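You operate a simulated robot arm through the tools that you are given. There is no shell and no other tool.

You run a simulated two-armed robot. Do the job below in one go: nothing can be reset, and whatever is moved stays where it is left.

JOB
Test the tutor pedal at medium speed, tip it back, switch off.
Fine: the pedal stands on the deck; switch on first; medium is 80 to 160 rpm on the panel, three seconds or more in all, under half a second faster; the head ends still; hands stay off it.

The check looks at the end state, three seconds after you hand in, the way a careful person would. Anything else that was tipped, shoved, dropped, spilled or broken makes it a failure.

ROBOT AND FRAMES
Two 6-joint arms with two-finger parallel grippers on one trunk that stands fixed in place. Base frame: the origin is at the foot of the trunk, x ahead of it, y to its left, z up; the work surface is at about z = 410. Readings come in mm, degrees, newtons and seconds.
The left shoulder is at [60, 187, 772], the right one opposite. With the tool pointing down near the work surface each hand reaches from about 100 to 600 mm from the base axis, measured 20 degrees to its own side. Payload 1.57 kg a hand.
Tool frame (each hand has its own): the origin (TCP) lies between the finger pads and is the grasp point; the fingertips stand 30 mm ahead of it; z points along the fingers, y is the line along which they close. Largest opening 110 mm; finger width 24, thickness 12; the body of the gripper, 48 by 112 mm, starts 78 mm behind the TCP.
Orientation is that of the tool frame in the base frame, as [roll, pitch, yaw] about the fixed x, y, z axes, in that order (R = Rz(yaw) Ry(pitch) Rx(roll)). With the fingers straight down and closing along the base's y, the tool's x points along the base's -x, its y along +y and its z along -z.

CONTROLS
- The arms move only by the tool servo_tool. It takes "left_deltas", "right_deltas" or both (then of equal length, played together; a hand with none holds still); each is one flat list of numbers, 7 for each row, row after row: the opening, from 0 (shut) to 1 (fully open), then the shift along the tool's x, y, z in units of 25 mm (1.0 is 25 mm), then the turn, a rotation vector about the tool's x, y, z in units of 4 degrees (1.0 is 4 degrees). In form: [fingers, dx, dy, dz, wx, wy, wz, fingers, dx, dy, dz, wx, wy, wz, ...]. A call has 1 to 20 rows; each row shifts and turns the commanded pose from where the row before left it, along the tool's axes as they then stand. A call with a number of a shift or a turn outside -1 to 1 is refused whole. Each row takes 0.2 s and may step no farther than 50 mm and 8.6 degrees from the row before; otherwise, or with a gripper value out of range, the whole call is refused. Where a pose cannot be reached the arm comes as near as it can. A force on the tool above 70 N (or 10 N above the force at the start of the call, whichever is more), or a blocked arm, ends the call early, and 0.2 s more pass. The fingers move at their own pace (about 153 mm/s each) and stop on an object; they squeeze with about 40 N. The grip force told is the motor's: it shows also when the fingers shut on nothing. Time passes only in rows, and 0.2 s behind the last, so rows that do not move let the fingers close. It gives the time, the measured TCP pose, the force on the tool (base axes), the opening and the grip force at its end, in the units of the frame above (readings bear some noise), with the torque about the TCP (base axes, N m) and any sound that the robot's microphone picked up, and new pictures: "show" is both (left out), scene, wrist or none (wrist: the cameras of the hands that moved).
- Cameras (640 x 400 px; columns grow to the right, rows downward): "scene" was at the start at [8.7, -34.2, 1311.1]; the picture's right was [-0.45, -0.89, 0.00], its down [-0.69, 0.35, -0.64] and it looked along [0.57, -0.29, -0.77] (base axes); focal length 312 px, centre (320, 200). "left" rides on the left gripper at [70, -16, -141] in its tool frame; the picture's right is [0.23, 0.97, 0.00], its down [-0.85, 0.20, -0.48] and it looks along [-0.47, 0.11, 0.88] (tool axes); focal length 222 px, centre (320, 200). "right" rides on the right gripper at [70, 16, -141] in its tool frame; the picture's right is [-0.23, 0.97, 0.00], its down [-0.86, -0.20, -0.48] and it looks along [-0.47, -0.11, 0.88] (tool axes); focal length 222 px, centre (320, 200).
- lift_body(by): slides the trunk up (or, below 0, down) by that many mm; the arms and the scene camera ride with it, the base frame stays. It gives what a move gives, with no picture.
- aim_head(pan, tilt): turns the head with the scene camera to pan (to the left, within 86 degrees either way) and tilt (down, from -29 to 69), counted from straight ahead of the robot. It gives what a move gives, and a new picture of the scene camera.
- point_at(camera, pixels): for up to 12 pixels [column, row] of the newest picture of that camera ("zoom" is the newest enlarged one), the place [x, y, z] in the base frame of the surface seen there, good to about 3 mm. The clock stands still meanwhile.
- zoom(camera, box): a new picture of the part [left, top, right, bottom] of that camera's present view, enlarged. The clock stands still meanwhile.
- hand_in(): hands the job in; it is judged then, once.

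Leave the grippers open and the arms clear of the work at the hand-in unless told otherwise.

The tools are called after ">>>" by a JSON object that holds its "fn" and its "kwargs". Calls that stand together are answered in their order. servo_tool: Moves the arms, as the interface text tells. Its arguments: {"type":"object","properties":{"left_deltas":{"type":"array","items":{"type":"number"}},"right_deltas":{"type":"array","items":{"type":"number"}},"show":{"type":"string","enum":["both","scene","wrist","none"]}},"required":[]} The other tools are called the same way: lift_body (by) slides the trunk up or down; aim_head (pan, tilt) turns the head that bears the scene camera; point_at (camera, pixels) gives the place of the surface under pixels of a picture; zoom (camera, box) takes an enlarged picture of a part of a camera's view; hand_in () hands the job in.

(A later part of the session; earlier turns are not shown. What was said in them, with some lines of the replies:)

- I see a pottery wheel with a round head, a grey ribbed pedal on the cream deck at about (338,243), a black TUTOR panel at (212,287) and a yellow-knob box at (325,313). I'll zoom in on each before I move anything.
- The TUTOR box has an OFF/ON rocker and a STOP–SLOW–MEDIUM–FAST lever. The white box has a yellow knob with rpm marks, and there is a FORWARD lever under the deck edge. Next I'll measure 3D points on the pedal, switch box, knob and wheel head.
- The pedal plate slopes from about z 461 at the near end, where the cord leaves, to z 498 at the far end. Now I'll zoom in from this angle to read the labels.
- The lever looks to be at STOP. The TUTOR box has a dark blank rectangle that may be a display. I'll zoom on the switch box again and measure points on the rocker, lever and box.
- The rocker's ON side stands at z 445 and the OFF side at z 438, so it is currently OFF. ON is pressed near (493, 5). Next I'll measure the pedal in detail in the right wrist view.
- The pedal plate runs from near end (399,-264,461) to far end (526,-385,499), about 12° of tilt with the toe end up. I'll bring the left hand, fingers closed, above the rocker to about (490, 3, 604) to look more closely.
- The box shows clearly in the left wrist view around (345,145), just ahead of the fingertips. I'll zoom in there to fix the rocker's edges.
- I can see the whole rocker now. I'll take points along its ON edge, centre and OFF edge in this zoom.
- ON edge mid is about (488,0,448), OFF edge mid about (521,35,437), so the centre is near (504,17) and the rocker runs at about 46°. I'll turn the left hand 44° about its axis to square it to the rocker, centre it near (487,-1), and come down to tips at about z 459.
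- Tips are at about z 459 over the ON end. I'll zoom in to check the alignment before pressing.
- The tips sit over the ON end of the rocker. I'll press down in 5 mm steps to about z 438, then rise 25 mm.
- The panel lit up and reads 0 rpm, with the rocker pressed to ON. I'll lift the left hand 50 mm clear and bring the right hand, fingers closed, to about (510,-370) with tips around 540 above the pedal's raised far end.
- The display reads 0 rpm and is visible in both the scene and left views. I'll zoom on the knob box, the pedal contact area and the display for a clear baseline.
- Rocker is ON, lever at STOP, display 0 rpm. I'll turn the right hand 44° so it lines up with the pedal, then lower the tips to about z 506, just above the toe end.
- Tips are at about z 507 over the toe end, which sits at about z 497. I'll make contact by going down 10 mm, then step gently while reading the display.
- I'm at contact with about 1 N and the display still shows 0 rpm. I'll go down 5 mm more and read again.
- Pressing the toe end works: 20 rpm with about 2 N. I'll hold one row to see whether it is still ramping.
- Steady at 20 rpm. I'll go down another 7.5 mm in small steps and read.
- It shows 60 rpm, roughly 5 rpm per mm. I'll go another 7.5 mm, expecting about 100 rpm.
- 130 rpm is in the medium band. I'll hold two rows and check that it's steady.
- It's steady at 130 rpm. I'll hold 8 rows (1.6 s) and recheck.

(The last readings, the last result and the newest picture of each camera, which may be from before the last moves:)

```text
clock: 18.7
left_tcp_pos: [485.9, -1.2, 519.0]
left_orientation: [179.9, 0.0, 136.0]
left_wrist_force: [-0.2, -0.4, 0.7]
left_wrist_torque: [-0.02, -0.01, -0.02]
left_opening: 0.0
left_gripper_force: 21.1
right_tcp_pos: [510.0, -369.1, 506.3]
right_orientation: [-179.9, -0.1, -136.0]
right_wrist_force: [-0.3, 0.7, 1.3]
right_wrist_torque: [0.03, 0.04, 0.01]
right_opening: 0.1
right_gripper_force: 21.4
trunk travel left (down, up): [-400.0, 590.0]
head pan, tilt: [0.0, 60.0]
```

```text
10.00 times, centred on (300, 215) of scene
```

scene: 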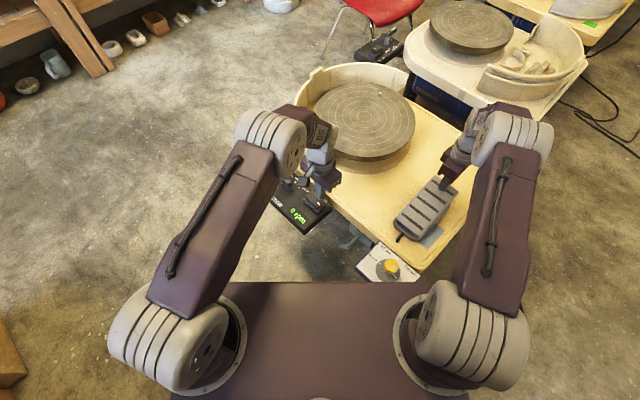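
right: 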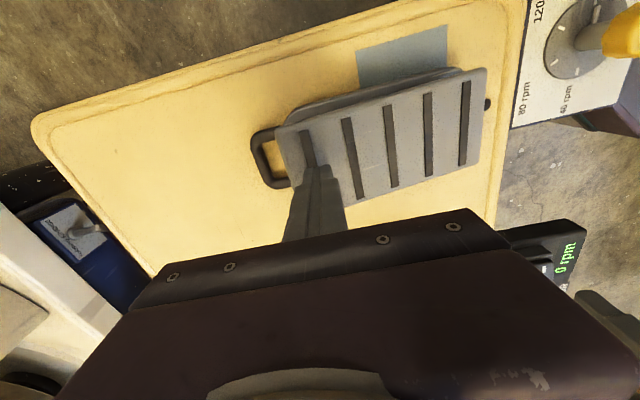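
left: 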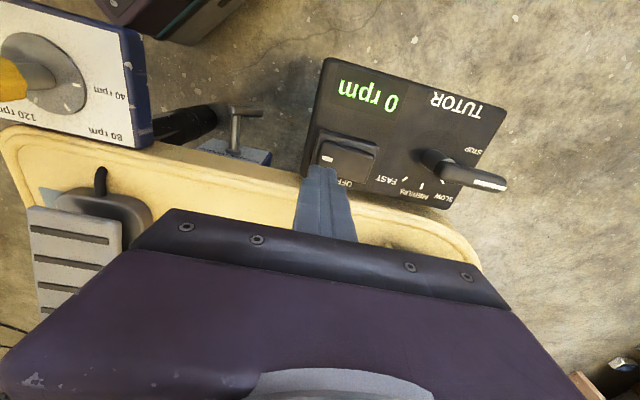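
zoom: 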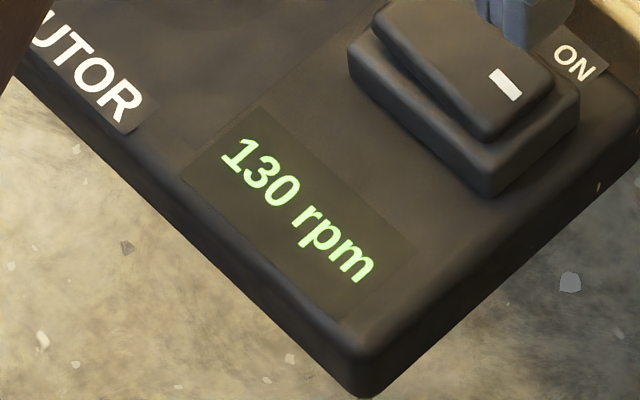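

Still 130 rpm, about 2.4 s so far. I'll hold another 10 rows to get well past 3 s and look at the whole scene.

>>> {"fn": "servo_tool", "kwargs": {"right_deltas": [0, 0, 0, 0, 0, 0, 0, 0, 0, 0, 0, 0, 0, 0, 0, 0, 0, 0, 0, 0, 0, 0, 0, 0, 0, 0, 0, 0, 0, 0, 0, 0, 0, 0, 0, 0, 0, 0, 0, 0, 0, 0, 0, 0, 0, 0, 0, 0, 0, 0, 0, 0, 0, 0, 0, 0, 0, 0, 0, 0, 0, 0, 0, 0, 0, 0, 0, 0, 0, 0], "show": "both"}}

>>> {"fn": "zoom", "kwargs": {"camera": "scene", "box": [280, 195, 320, 235]}}

>>> {"fn": "zoom", "kwargs": {"camera": "scene", "box": [370, 130, 490, 270]}}

```text
clock: 20.9
left_tcp_pos: [485.6, -1.1, 519.7]
left_orientation: [-180.0, 0.0, 136.0]
left_wrist_force: [-0.6, -0.2, -0.2]
left_wrist_torque: [-0.01, -0.02, -0.02]
left_opening: 0.0
left_gripper_force: 21.1
right_tcp_pos: [510.3, -369.8, 508.1]
right_orientation: [180.0, 0.0, -136.0]
right_wrist_force: [0.6, -0.1, 0.8]
right_wrist_torque: [0.02, -0.01, 0.0]
right_opening: 0.0
right_gripper_force: 21.2
trunk travel left (down, up): [-400.0, 590.0]
head pan, tilt: [0.0, 60.0]
```

scene: 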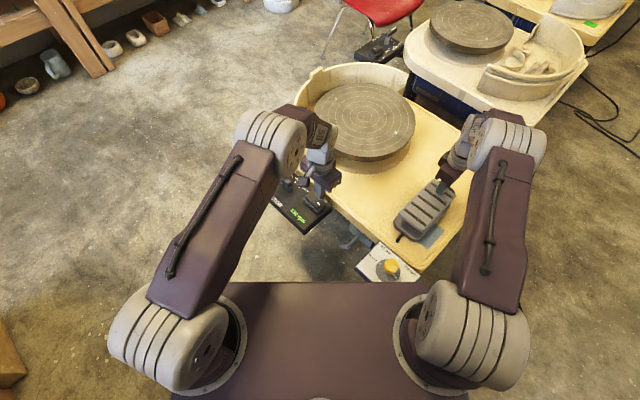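
right: 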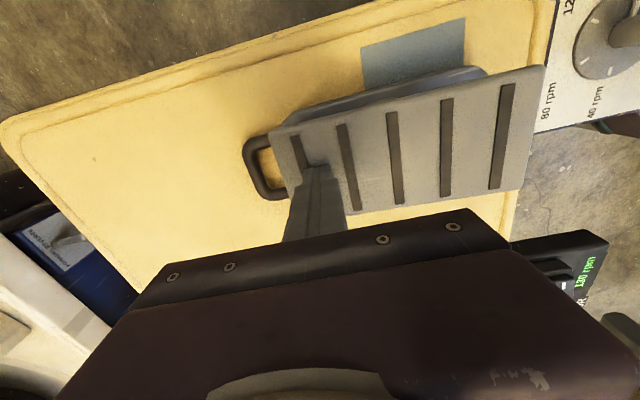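

```text
10.00 times, centred on (300, 215) of scene
```

zoom: 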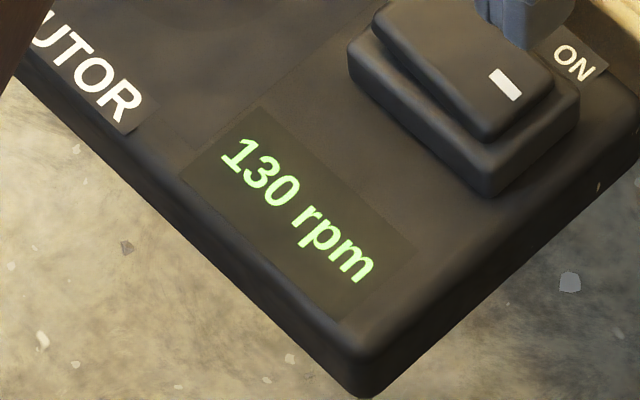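

```text
2.86 times, centred on (430, 200) of scene
```

zoom: 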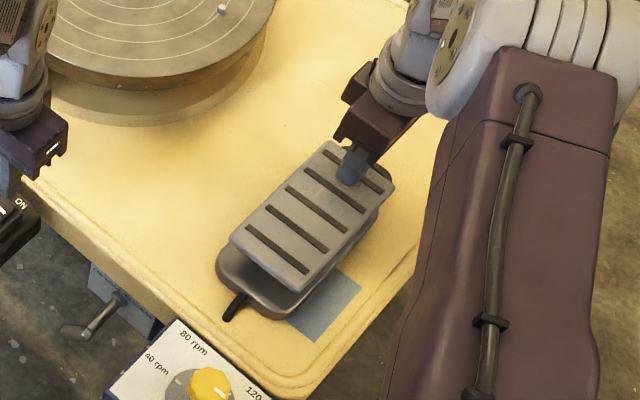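

That makes 4.6 s at 130 rpm. Now I'll tip the pedal back. I'll lift the right hand about 37 mm off the toe end, move 138 mm along the pedal (tool +y) to above the heel end, and see whether the pedal stays put.

>>> {"fn": "servo_tool", "kwargs": {"right_deltas": [0, 0, 0, -0.5, 0, 0, 0, 0, 0, 0, -1, 0, 0, 0, 0, 0, 0.925, 0, 0, 0, 0, 0, 0, 0.925, 0, 0, 0, 0, 0, 0, 0.925, 0, 0, 0, 0, 0, 0, 0.925, 0, 0, 0, 0, 0, 0, 0.925, 0, 0, 0, 0, 0, 0, 0.925, 0, 0, 0, 0], "show": "both"}}

>>> {"fn": "zoom", "kwargs": {"camera": "scene", "box": [280, 195, 320, 235]}}

>>> {"fn": "zoom", "kwargs": {"camera": "scene", "box": [370, 130, 490, 270]}}

```text
clock: 22.7
left_tcp_pos: [486.1, -1.0, 519.4]
left_orientation: [-180.0, 0.0, 136.0]
left_wrist_force: [-0.4, 0.2, -0.5]
left_wrist_torque: [-0.01, 0.02, 0.01]
left_opening: 0.0
left_gripper_force: 21.2
right_tcp_pos: [414.4, -269.6, 545.1]
right_orientation: [180.0, 0.0, -136.0]
right_wrist_force: [1.1, 0.4, -0.8]
right_wrist_torque: [-0.02, 0.0, -0.02]
right_opening: 0.0
right_gripper_force: 20.9
trunk travel left (down, up): [-400.0, 590.0]
head pan, tilt: [0.0, 60.0]
```

scene: 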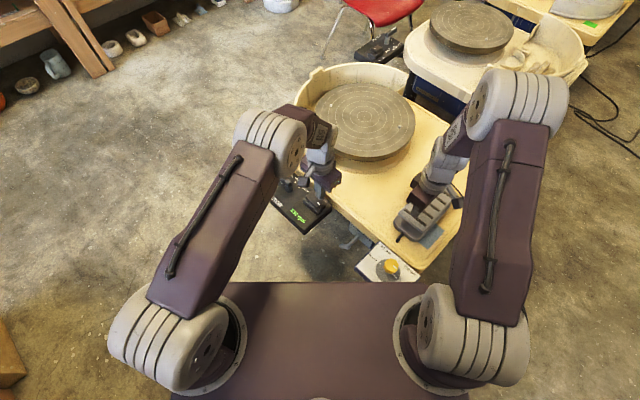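
right: 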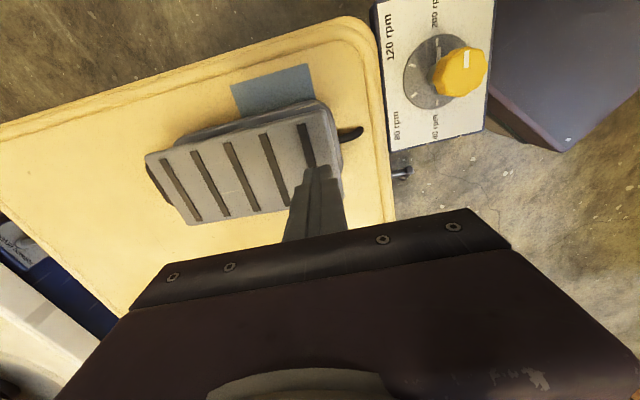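

```text
10.00 times, centred on (300, 215) of scene
```

zoom: 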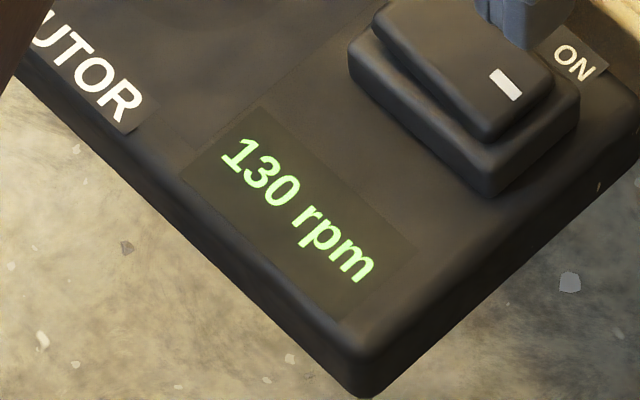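

```text
2.86 times, centred on (430, 200) of scene
```

zoom: 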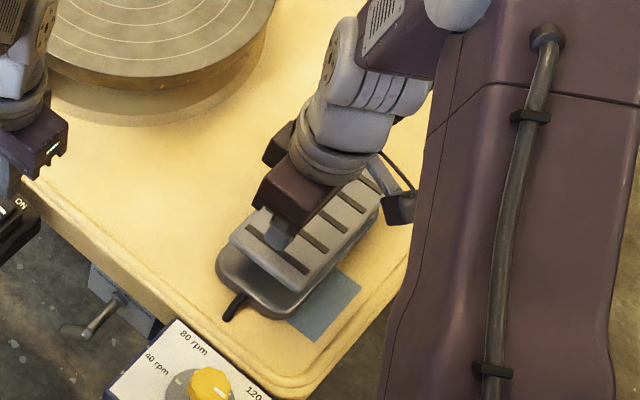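

The pedal holds its place at 130 rpm, so the heel has to be pressed to tip it back. I'll measure the plate height now.

>>> {"fn": "point_at", "kwargs": {"camera": "right", "pixels": [[305, 120], [325, 130], [318, 150], [300, 140], [250, 160], [205, 180], [160, 180], [320, 105], [340, 190], [348, 133]]}}

>>> {"fn": "zoom", "kwargs": {"camera": "right", "box": [130, 60, 400, 240]}}

```text
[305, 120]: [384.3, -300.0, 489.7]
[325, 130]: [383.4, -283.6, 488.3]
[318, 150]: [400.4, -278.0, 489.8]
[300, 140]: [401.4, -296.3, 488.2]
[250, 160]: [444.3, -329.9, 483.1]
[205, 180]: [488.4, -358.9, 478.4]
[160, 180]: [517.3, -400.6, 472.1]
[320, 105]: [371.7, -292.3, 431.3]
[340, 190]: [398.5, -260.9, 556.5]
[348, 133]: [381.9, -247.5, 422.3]
```

```text
2.22 times, centred on (265, 150) of right
```

zoom: 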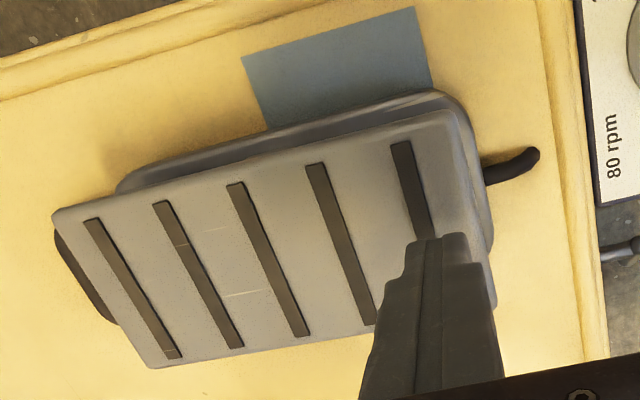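

The heel end is at about z 489 now and was 461 when tipped back. I'll lower the right hand 20 mm, then press 22 mm more in 5.5 mm steps.

>>> {"fn": "servo_tool", "kwargs": {"right_deltas": [0, 0, 0, 0.4, 0, 0, 0, 0, 0, 0, 0.4, 0, 0, 0, 0, 0, 0, 0.22, 0, 0, 0, 0, 0, 0, 0.22, 0, 0, 0, 0, 0, 0, 0.22, 0, 0, 0, 0, 0, 0, 0.22, 0, 0, 0], "show": "both"}}

>>> {"fn": "zoom", "kwargs": {"camera": "scene", "box": [280, 195, 320, 235]}}

```text
clock: 24.1
left_tcp_pos: [486.1, -2.0, 519.1]
left_orientation: [180.0, 0.0, 136.1]
left_wrist_force: [-0.5, -0.5, -0.1]
left_wrist_torque: [0.01, -0.01, -0.02]
left_opening: 0.0
left_gripper_force: 21.2
right_tcp_pos: [412.9, -269.6, 504.1]
right_orientation: [-179.9, 0.0, -136.0]
right_wrist_force: [-2.1, 1.2, 1.3]
right_wrist_torque: [0.06, 0.04, 0.01]
right_opening: 0.0
right_gripper_force: 21.4
trunk travel left (down, up): [-400.0, 590.0]
head pan, tilt: [0.0, 60.0]
```

scene: 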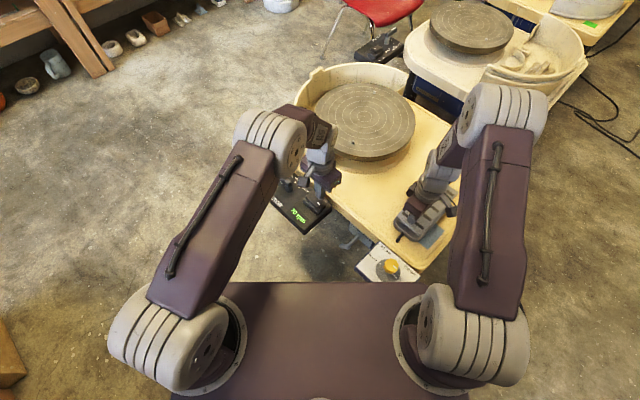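
right: 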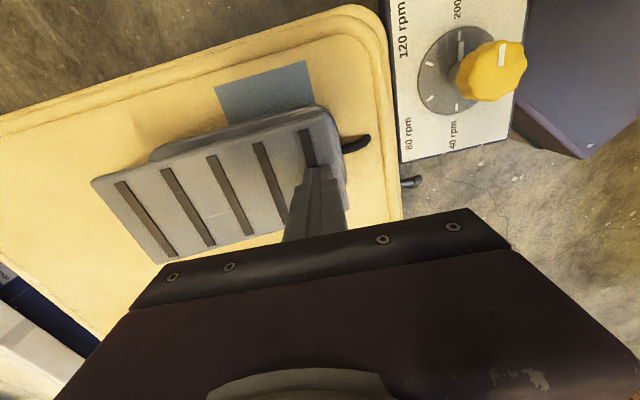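

```text
10.00 times, centred on (300, 215) of scene
```

zoom: 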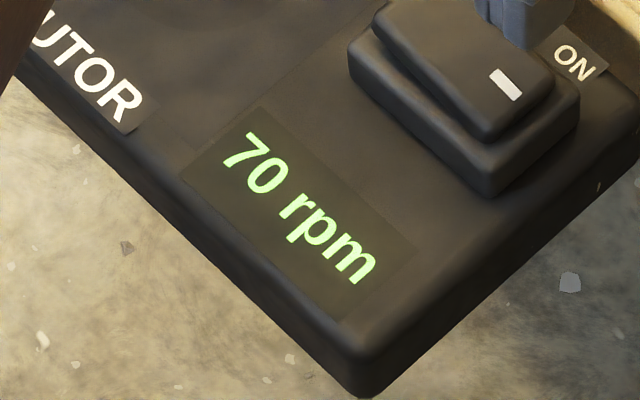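

Speed is down to 70 rpm with tips at z 474. I'll press the heel about 10 mm further.

>>> {"fn": "servo_tool", "kwargs": {"right_deltas": [0, 0, 0, 0.13, 0, 0, 0, 0, 0, 0, 0.13, 0, 0, 0, 0, 0, 0, 0.13, 0, 0, 0], "show": "none"}}

>>> {"fn": "zoom", "kwargs": {"camera": "scene", "box": [280, 195, 320, 235]}}

```text
clock: 24.9
left_tcp_pos: [485.3, -0.6, 521.3]
left_orientation: [179.9, 0.2, 136.0]
left_wrist_force: [-0.6, -0.5, -0.5]
left_wrist_torque: [-0.02, 0.0, 0.0]
left_opening: 0.1
left_gripper_force: 21.6
right_tcp_pos: [414.1, -269.2, 496.9]
right_orientation: [-179.6, 0.2, -136.0]
right_wrist_force: [-3.8, -0.9, 37.8]
right_wrist_torque: [-0.29, -0.14, -0.05]
right_opening: 0.1
right_gripper_force: 21.5
trunk travel left (down, up): [-400.0, 590.0]
head pan, tilt: [0.0, 60.0]
```

```text
10.00 times, centred on (300, 215) of scene
```

zoom: 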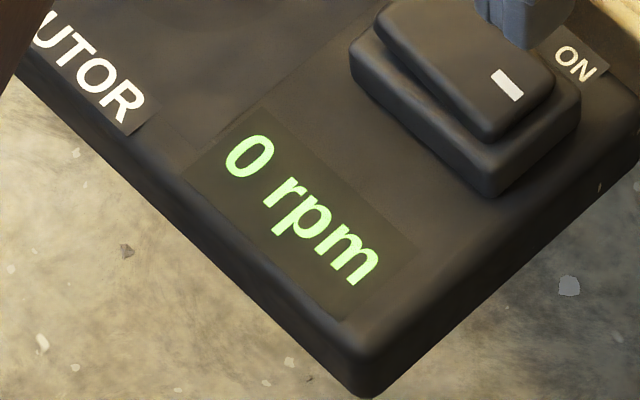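

The display reads 0 rpm and I felt the heel stop at 38 N. I'll lift the right hand straight up 90 mm and, at the same time, shift the left hand 51 mm along the rocker to above its OFF end.

>>> {"fn": "servo_tool", "kwargs": {"left_deltas": [0, 0, 0, 0, 0, 0, 0, 0, 0, 0.68, 0, 0, 0, 0, 0, 0, 0.68, 0, 0, 0, 0, 0, 0, 0.68, 0, 0, 0, 0, 0, 0, 0, 0, 0, 0, 0], "right_deltas": [0, 0, 0, -0.4, 0, 0, 0, 0, 0, 0, -0.8, 0, 0, 0, 0, 0, 0, -1, 0, 0, 0, 0, 0, 0, -1, 0, 0, 0, 0, 0, 0, -0.4, 0, 0, 0], "show": "both"}}

>>> {"fn": "zoom", "kwargs": {"camera": "left", "box": [270, 50, 430, 220]}}

>>> {"fn": "zoom", "kwargs": {"camera": "scene", "box": [265, 165, 345, 245]}}

```text
clock: 26.1
left_tcp_pos: [522.5, 34.8, 518.9]
left_orientation: [180.0, 0.0, 136.0]
left_wrist_force: [0.6, 0.2, 0.5]
left_wrist_torque: [0.0, 0.0, 0.0]
left_opening: 0.0
left_gripper_force: 21.5
right_tcp_pos: [412.8, -268.9, 584.1]
right_orientation: [179.9, 0.1, -135.9]
right_wrist_force: [-0.2, 0.3, -0.6]
right_wrist_torque: [0.01, 0.03, 0.01]
right_opening: 0.1
right_gripper_force: 21.4
trunk travel left (down, up): [-400.0, 590.0]
head pan, tilt: [0.0, 60.0]
```

scene: 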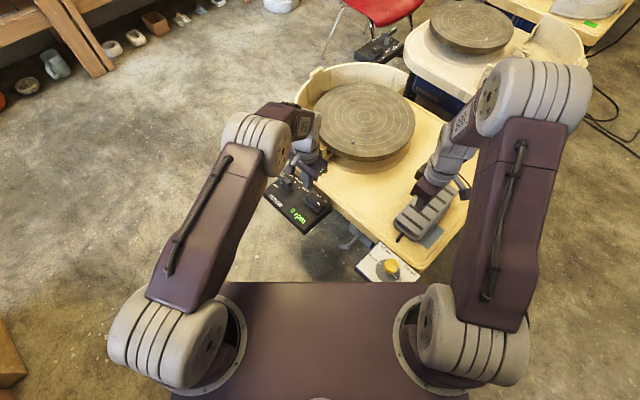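
right: 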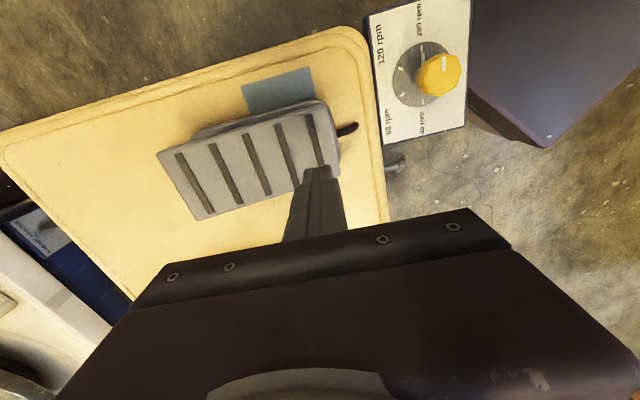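
left: 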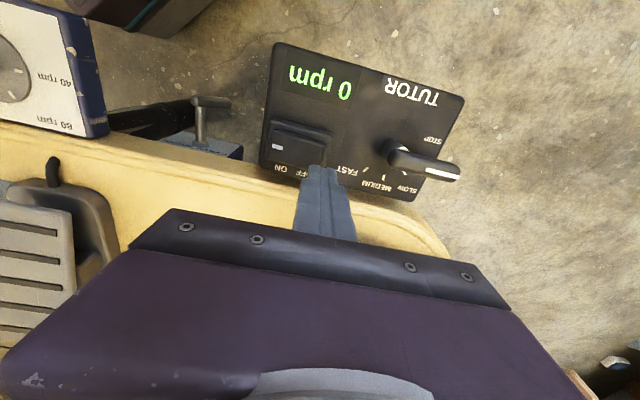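

```text
2.35 times, centred on (350, 135) of left
```

zoom: 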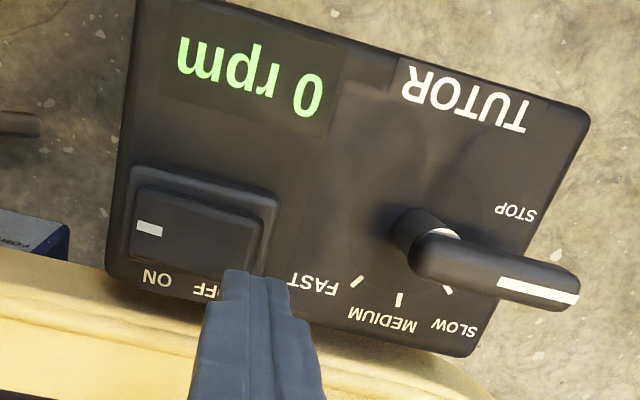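

```text
5.00 times, centred on (305, 205) of scene
```

zoom: 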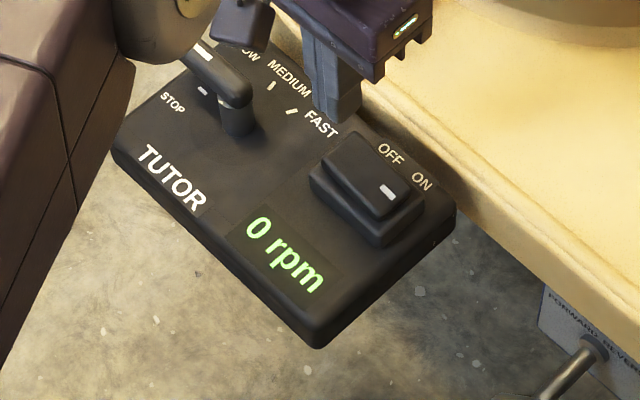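

The pedal is back down at the heel, 0 rpm holds, and the left hand is above the OFF end at (522,35). I'll lower it 33 mm to just above the rocker and check.

>>> {"fn": "servo_tool", "kwargs": {"left_deltas": [0, 0, 0, 0.66, 0, 0, 0, 0, 0, 0, 0.66, 0, 0, 0], "show": "wrist"}}

>>> {"fn": "zoom", "kwargs": {"camera": "left", "box": [260, 90, 400, 220]}}

>>> {"fn": "zoom", "kwargs": {"camera": "scene", "box": [265, 165, 345, 245]}}

```text
clock: 26.7
left_tcp_pos: [521.0, 36.0, 485.7]
left_orientation: [180.0, -0.1, 136.0]
left_wrist_force: [0.5, -1.0, 0.6]
left_wrist_torque: [0.04, -0.01, -0.03]
left_opening: 0.1
left_gripper_force: 21.0
right_tcp_pos: [413.3, -268.8, 584.3]
right_orientation: [180.0, 0.0, -136.0]
right_wrist_force: [0.8, -0.4, -0.3]
right_wrist_torque: [0.02, 0.01, 0.05]
right_opening: 0.0
right_gripper_force: 21.2
trunk travel left (down, up): [-400.0, 590.0]
head pan, tilt: [0.0, 60.0]
```

left: 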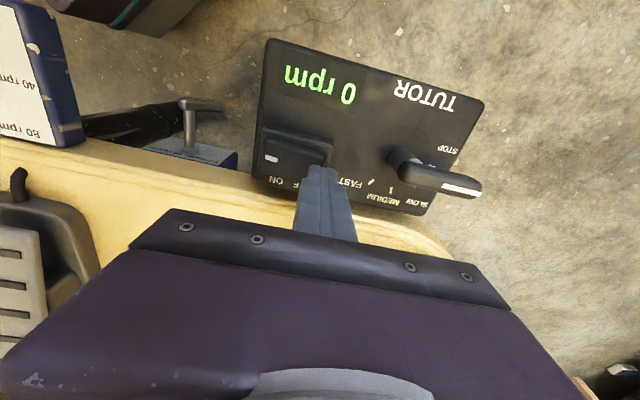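

```text
3.08 times, centred on (330, 155) of left
```

zoom: 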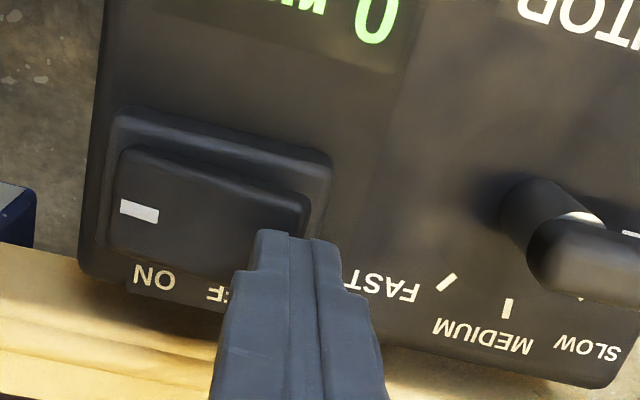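

```text
5.00 times, centred on (305, 205) of scene
```

zoom: 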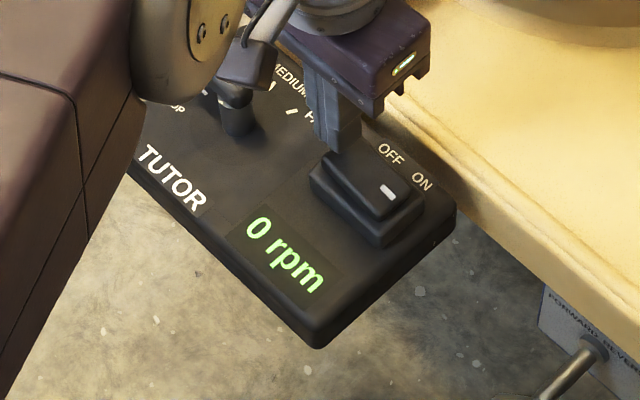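

The tips are over the OFF end and the hand is well above the lever. I'll press down 17.5 mm in small steps.

>>> {"fn": "servo_tool", "kwargs": {"left_deltas": [0, 0, 0, 0.2, 0, 0, 0, 0, 0, 0, 0.2, 0, 0, 0, 0, 0, 0, 0.15, 0, 0, 0, 0, 0, 0, 0.13, 0, 0, 0], "show": "both"}}

>>> {"fn": "zoom", "kwargs": {"camera": "scene", "box": [265, 165, 345, 245]}}

```text
clock: 27.7
left_tcp_pos: [522.2, 35.0, 470.3]
left_orientation: [179.9, 0.0, 135.9]
left_wrist_force: [-2.3, 1.5, 10.0]
left_wrist_torque: [0.04, 0.22, -0.02]
left_opening: 0.0
left_gripper_force: 21.3
right_tcp_pos: [414.5, -269.6, 583.4]
right_orientation: [-179.9, -0.1, -135.9]
right_wrist_force: [0.1, 0.0, -0.5]
right_wrist_torque: [0.0, 0.03, -0.01]
right_opening: 0.1
right_gripper_force: 21.2
trunk travel left (down, up): [-400.0, 590.0]
head pan, tilt: [0.0, 60.0]
```

scene: 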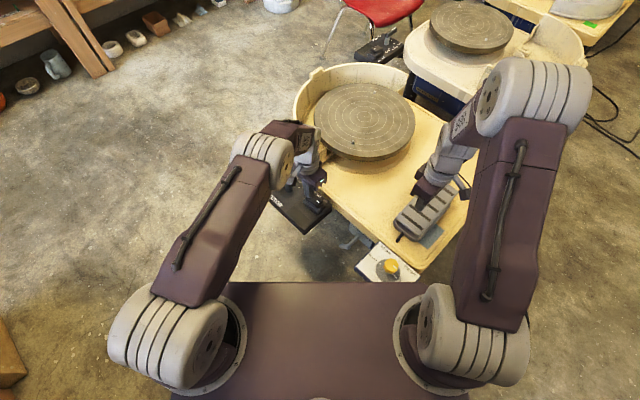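
left: 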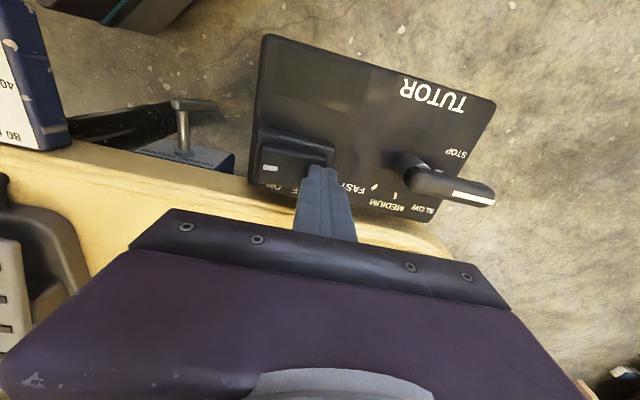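

```text
5.00 times, centred on (305, 205) of scene
```

zoom: 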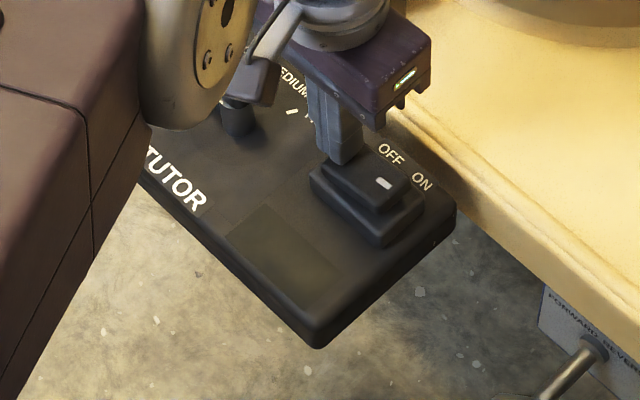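

The display went dark, so it's switched off. I'll press 2 mm more to make sure the rocker is fully seated, then lift both hands well clear and start opening the fingers once up.

>>> {"fn": "servo_tool", "kwargs": {"left_deltas": [0, 0, 0, 0.08, 0, 0, 0, 0, 0, 0, -0.3, 0, 0, 0, 0, 0, 0, -1, 0, 0, 0, 0, 0, 0, -1, 0, 0, 0, 0, 0, 0, -1, 0, 0, 0, 0, 0, 0, -1, 0, 0, 0], "right_deltas": [0, 0, 0, 0, 0, 0, 0, 0, 0, 0, -0.5, 0, 0, 0, 0, 0, 0, -1, 0, 0, 0, 0, 0, 0, -1, 0, 0, 0, 0, 0, 0, -1, 0, 0, 0, 0, 0, 0, -1, 0, 0, 0], "show": "both"}}

>>> {"fn": "zoom", "kwargs": {"camera": "scene", "box": [265, 165, 345, 245]}}

>>> {"fn": "zoom", "kwargs": {"camera": "left", "box": [260, 50, 440, 220]}}

```text
clock: 29.1
left_tcp_pos: [521.4, 33.9, 574.6]
left_orientation: [-180.0, 0.0, 136.0]
left_wrist_force: [-0.2, -0.1, 0.1]
left_wrist_torque: [0.01, -0.02, 0.02]
left_opening: 0.2
left_gripper_force: 21.2
right_tcp_pos: [412.1, -272.0, 696.6]
right_orientation: [180.0, 0.0, -135.9]
right_wrist_force: [0.5, -0.8, -0.2]
right_wrist_torque: [0.01, -0.03, 0.02]
right_opening: 0.2
right_gripper_force: 21.5
trunk travel left (down, up): [-400.0, 590.0]
head pan, tilt: [0.0, 60.0]
```

scene: 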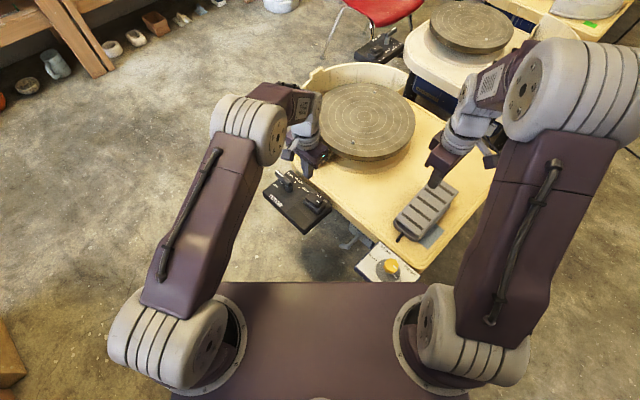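
right: 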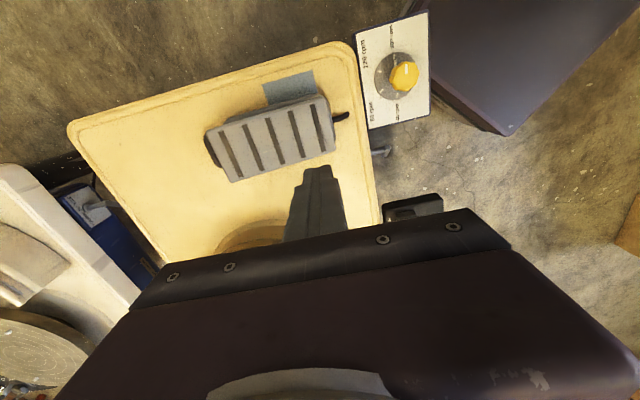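
left: 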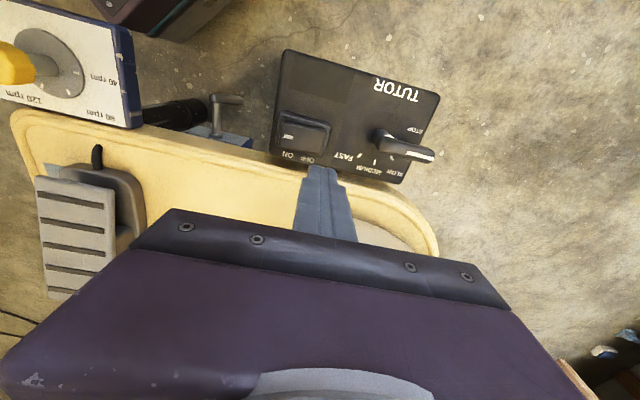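

```text
5.00 times, centred on (305, 205) of scene
```

zoom: 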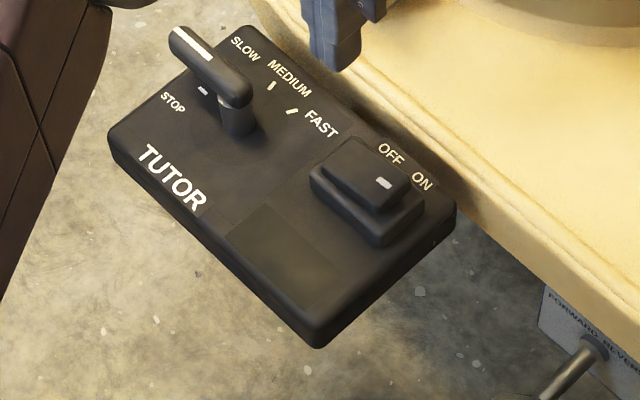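

```text
2.35 times, centred on (350, 135) of left
```

zoom: 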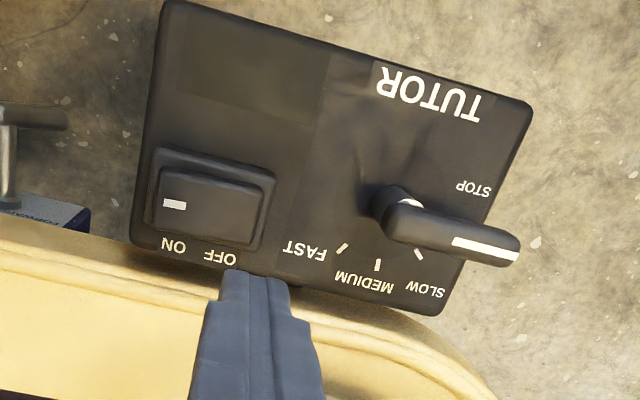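

The switch stays off with the display dark. I'll raise both hands another 150 mm or so while opening the grippers, then check the pedal, rocker and head.

>>> {"fn": "servo_tool", "kwargs": {"left_deltas": [0, 0, 0, -1, 0, 0, 0, 0, 0, 0, -1, 0, 0, 0, 0, 0, 0, -1, 0, 0, 0, 0.3, 0.5, 0, -1, 0, 0, 0, 0.6, 0.8, 0, -1, 0, 0, 0, 1, 0.8, 0, -1, 0, 0, 0, 1, 0.8, 0, -1, 0, 0, 0, 1, 0.8, 0, -1, 0, 0, 0], "right_deltas": [0, 0, 0, -0.5, 0, 0, 0, 0, 0, 0, -0.5, 0, 0, 0, 0, 0, 0, -0.5, 0, 0, 0, 0.3, 0.4, 0, -0.5, 0, 0, 0, 0.6, 0.4, 0, -0.5, 0, 0, 0, 1, 0.4, 0, -0.5, 0, 0, 0, 1, 0.4, 0, -0.5, 0, 0, 0, 1, 0.4, 0, -0.5, 0, 0, 0], "show": "both"}}

>>> {"fn": "zoom", "kwargs": {"camera": "scene", "box": [290, 60, 430, 170]}}

>>> {"fn": "zoom", "kwargs": {"camera": "scene", "box": [370, 150, 490, 290]}}

```text
clock: 30.9
left_tcp_pos: [453.3, 99.4, 774.7]
left_orientation: [179.9, -0.1, 136.0]
left_wrist_force: [-0.4, 0.6, 0.2]
left_wrist_torque: [0.01, 0.01, 0.0]
left_opening: 109.9
left_gripper_force: 0.1
right_tcp_pos: [378.3, -304.5, 795.7]
right_orientation: [179.9, 0.0, -136.0]
right_wrist_force: [-0.1, -0.6, -0.6]
right_wrist_torque: [0.0, -0.05, -0.01]
right_opening: 109.9
right_gripper_force: 0.1
trunk travel left (down, up): [-400.0, 590.0]
head pan, tilt: [0.0, 60.0]
```

scene: 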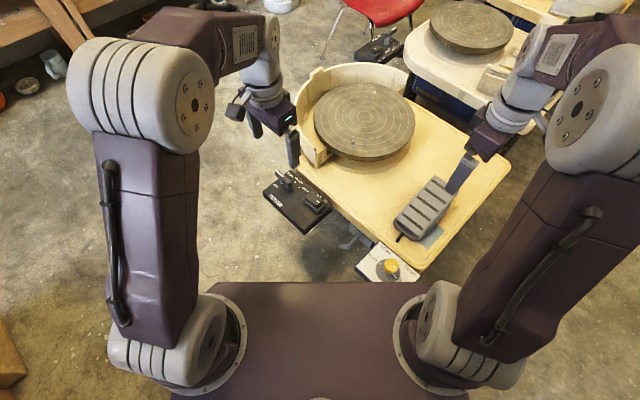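
right: 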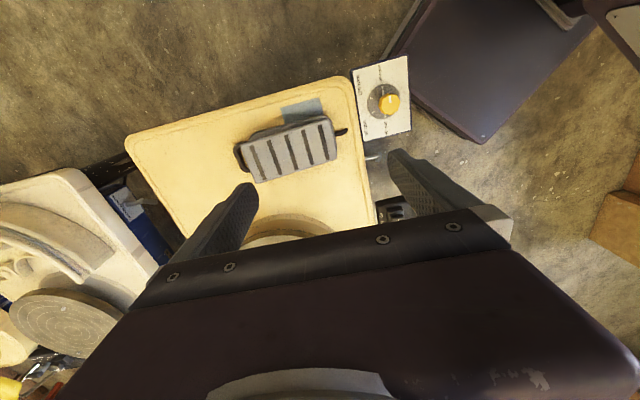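
left: 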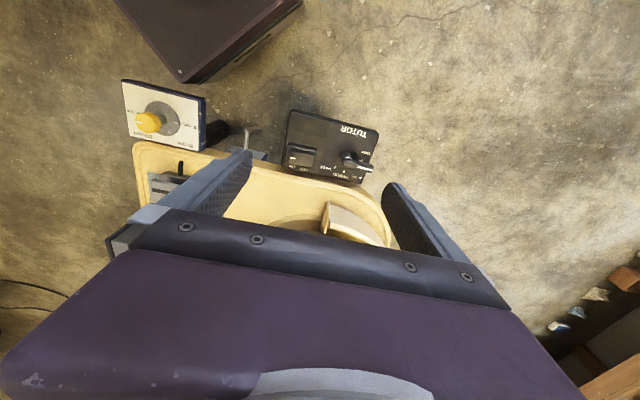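

```text
3.64 times, centred on (360, 115) of scene
```

zoom: 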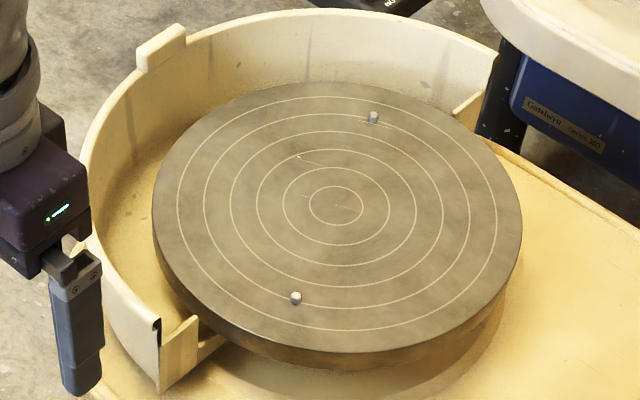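

```text
2.86 times, centred on (430, 220) of scene
```

zoom: 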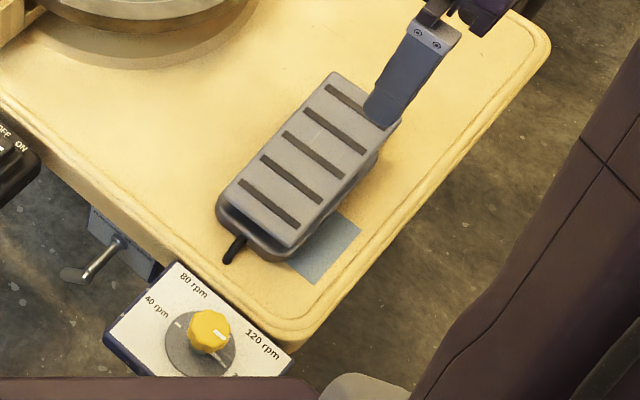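

The pedal is tipped back and the hands are clear with grippers open. I'll wait a second, then compare the head pins, at zoom (373,118) and (295,298), and measure the pedal and rocker heights.

>>> {"fn": "servo_tool", "kwargs": {"left_deltas": [1, 0, 0, 0, 0, 0, 0, 1, 0, 0, 0, 0, 0, 0, 1, 0, 0, 0, 0, 0, 0, 1, 0, 0, 0, 0, 0, 0, 1, 0, 0, 0, 0, 0, 0], "show": "scene"}}

>>> {"fn": "zoom", "kwargs": {"camera": "scene", "box": [290, 60, 430, 170]}}

>>> {"fn": "point_at", "kwargs": {"camera": "scene", "pixels": [[409, 224], [420, 212], [430, 200], [439, 187], [309, 202], [317, 206], [290, 180]]}}

>>> {"fn": "point_at", "kwargs": {"camera": "right", "pixels": [[330, 130], [325, 150], [290, 150], [255, 165], [245, 155], [240, 155]]}}

>>> {"fn": "zoom", "kwargs": {"camera": "left", "box": [275, 100, 390, 200]}}

```text
clock: 32.1
left_tcp_pos: [455.8, 97.9, 774.8]
left_orientation: [180.0, 0.0, 136.1]
left_wrist_force: [-0.2, -0.8, -1.5]
left_wrist_torque: [0.0, 0.0, 0.02]
left_opening: 109.8
left_gripper_force: 0.0
right_tcp_pos: [379.4, -304.4, 795.8]
right_orientation: [-180.0, 0.0, -136.0]
right_wrist_force: [1.1, 0.0, 0.1]
right_wrist_torque: [0.06, -0.03, 0.0]
right_opening: 110.1
right_gripper_force: 0.0
trunk travel left (down, up): [-400.0, 590.0]
head pan, tilt: [0.0, 60.0]
```

scene: 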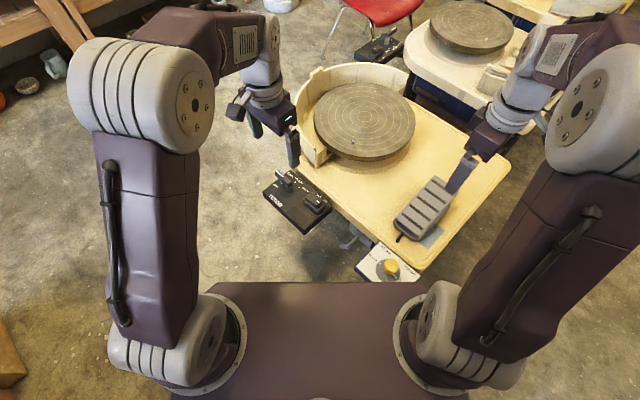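

```text
3.64 times, centred on (360, 115) of scene
```

zoom: 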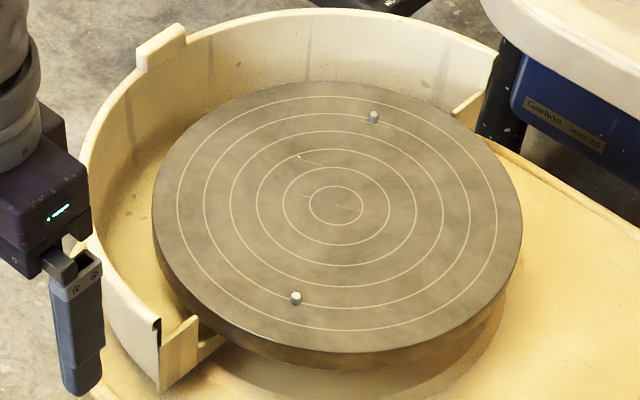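

```text
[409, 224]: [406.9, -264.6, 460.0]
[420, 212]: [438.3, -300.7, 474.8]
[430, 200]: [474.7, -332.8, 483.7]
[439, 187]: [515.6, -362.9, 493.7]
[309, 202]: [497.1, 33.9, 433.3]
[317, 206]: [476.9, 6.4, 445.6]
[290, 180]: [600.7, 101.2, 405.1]
```

```text
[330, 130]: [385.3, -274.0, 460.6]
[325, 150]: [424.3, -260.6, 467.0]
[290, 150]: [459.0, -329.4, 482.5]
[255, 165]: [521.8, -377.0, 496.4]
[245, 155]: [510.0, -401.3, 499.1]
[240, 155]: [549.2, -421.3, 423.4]
```

```text
4.00 times, centred on (332, 150) of left
```

zoom: 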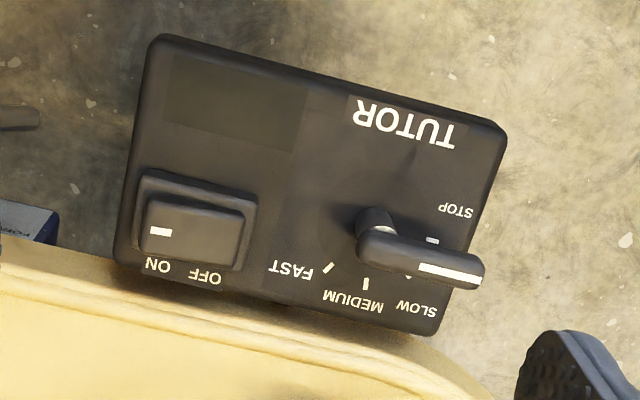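

All the checks hold:
- **Head:** the pins are in exactly the same place, so it is still.
- **Pedal:** it stands where it was, tipped back, with the heel at 460 and the toe at 499.
- **Switch:** the rocker's ON side is up and the display is dark, so it is off.
- **Hands:** both are clear with the grippers open.

I'm handing in.

>>> {"fn": "hand_in", "kwargs": {}}

```text
The job is handed in.
```

The pedal test is done and handed in. I haven't been told how it was judged.

- **Switch on:** I pressed the rocker to ON first, and the panel lit up at 0 rpm.
- **Medium speed:** I pressed the pedal's raised end until the panel read 130 rpm. It read 130 at every check for more than four seconds, and no reading went above that.
- **Tipped back:** the pedal stayed where it was pressed, so I pushed the other end down to its stop. The panel dropped to 0 rpm.
- **Switch off:** I pressed the rocker to OFF and the panel went dark.

Two views more than a second apart showed the head still. The pedal stands where it started on the deck. I never touched the head, the lever or the yellow knob. Both hands are clear with the grippers open.
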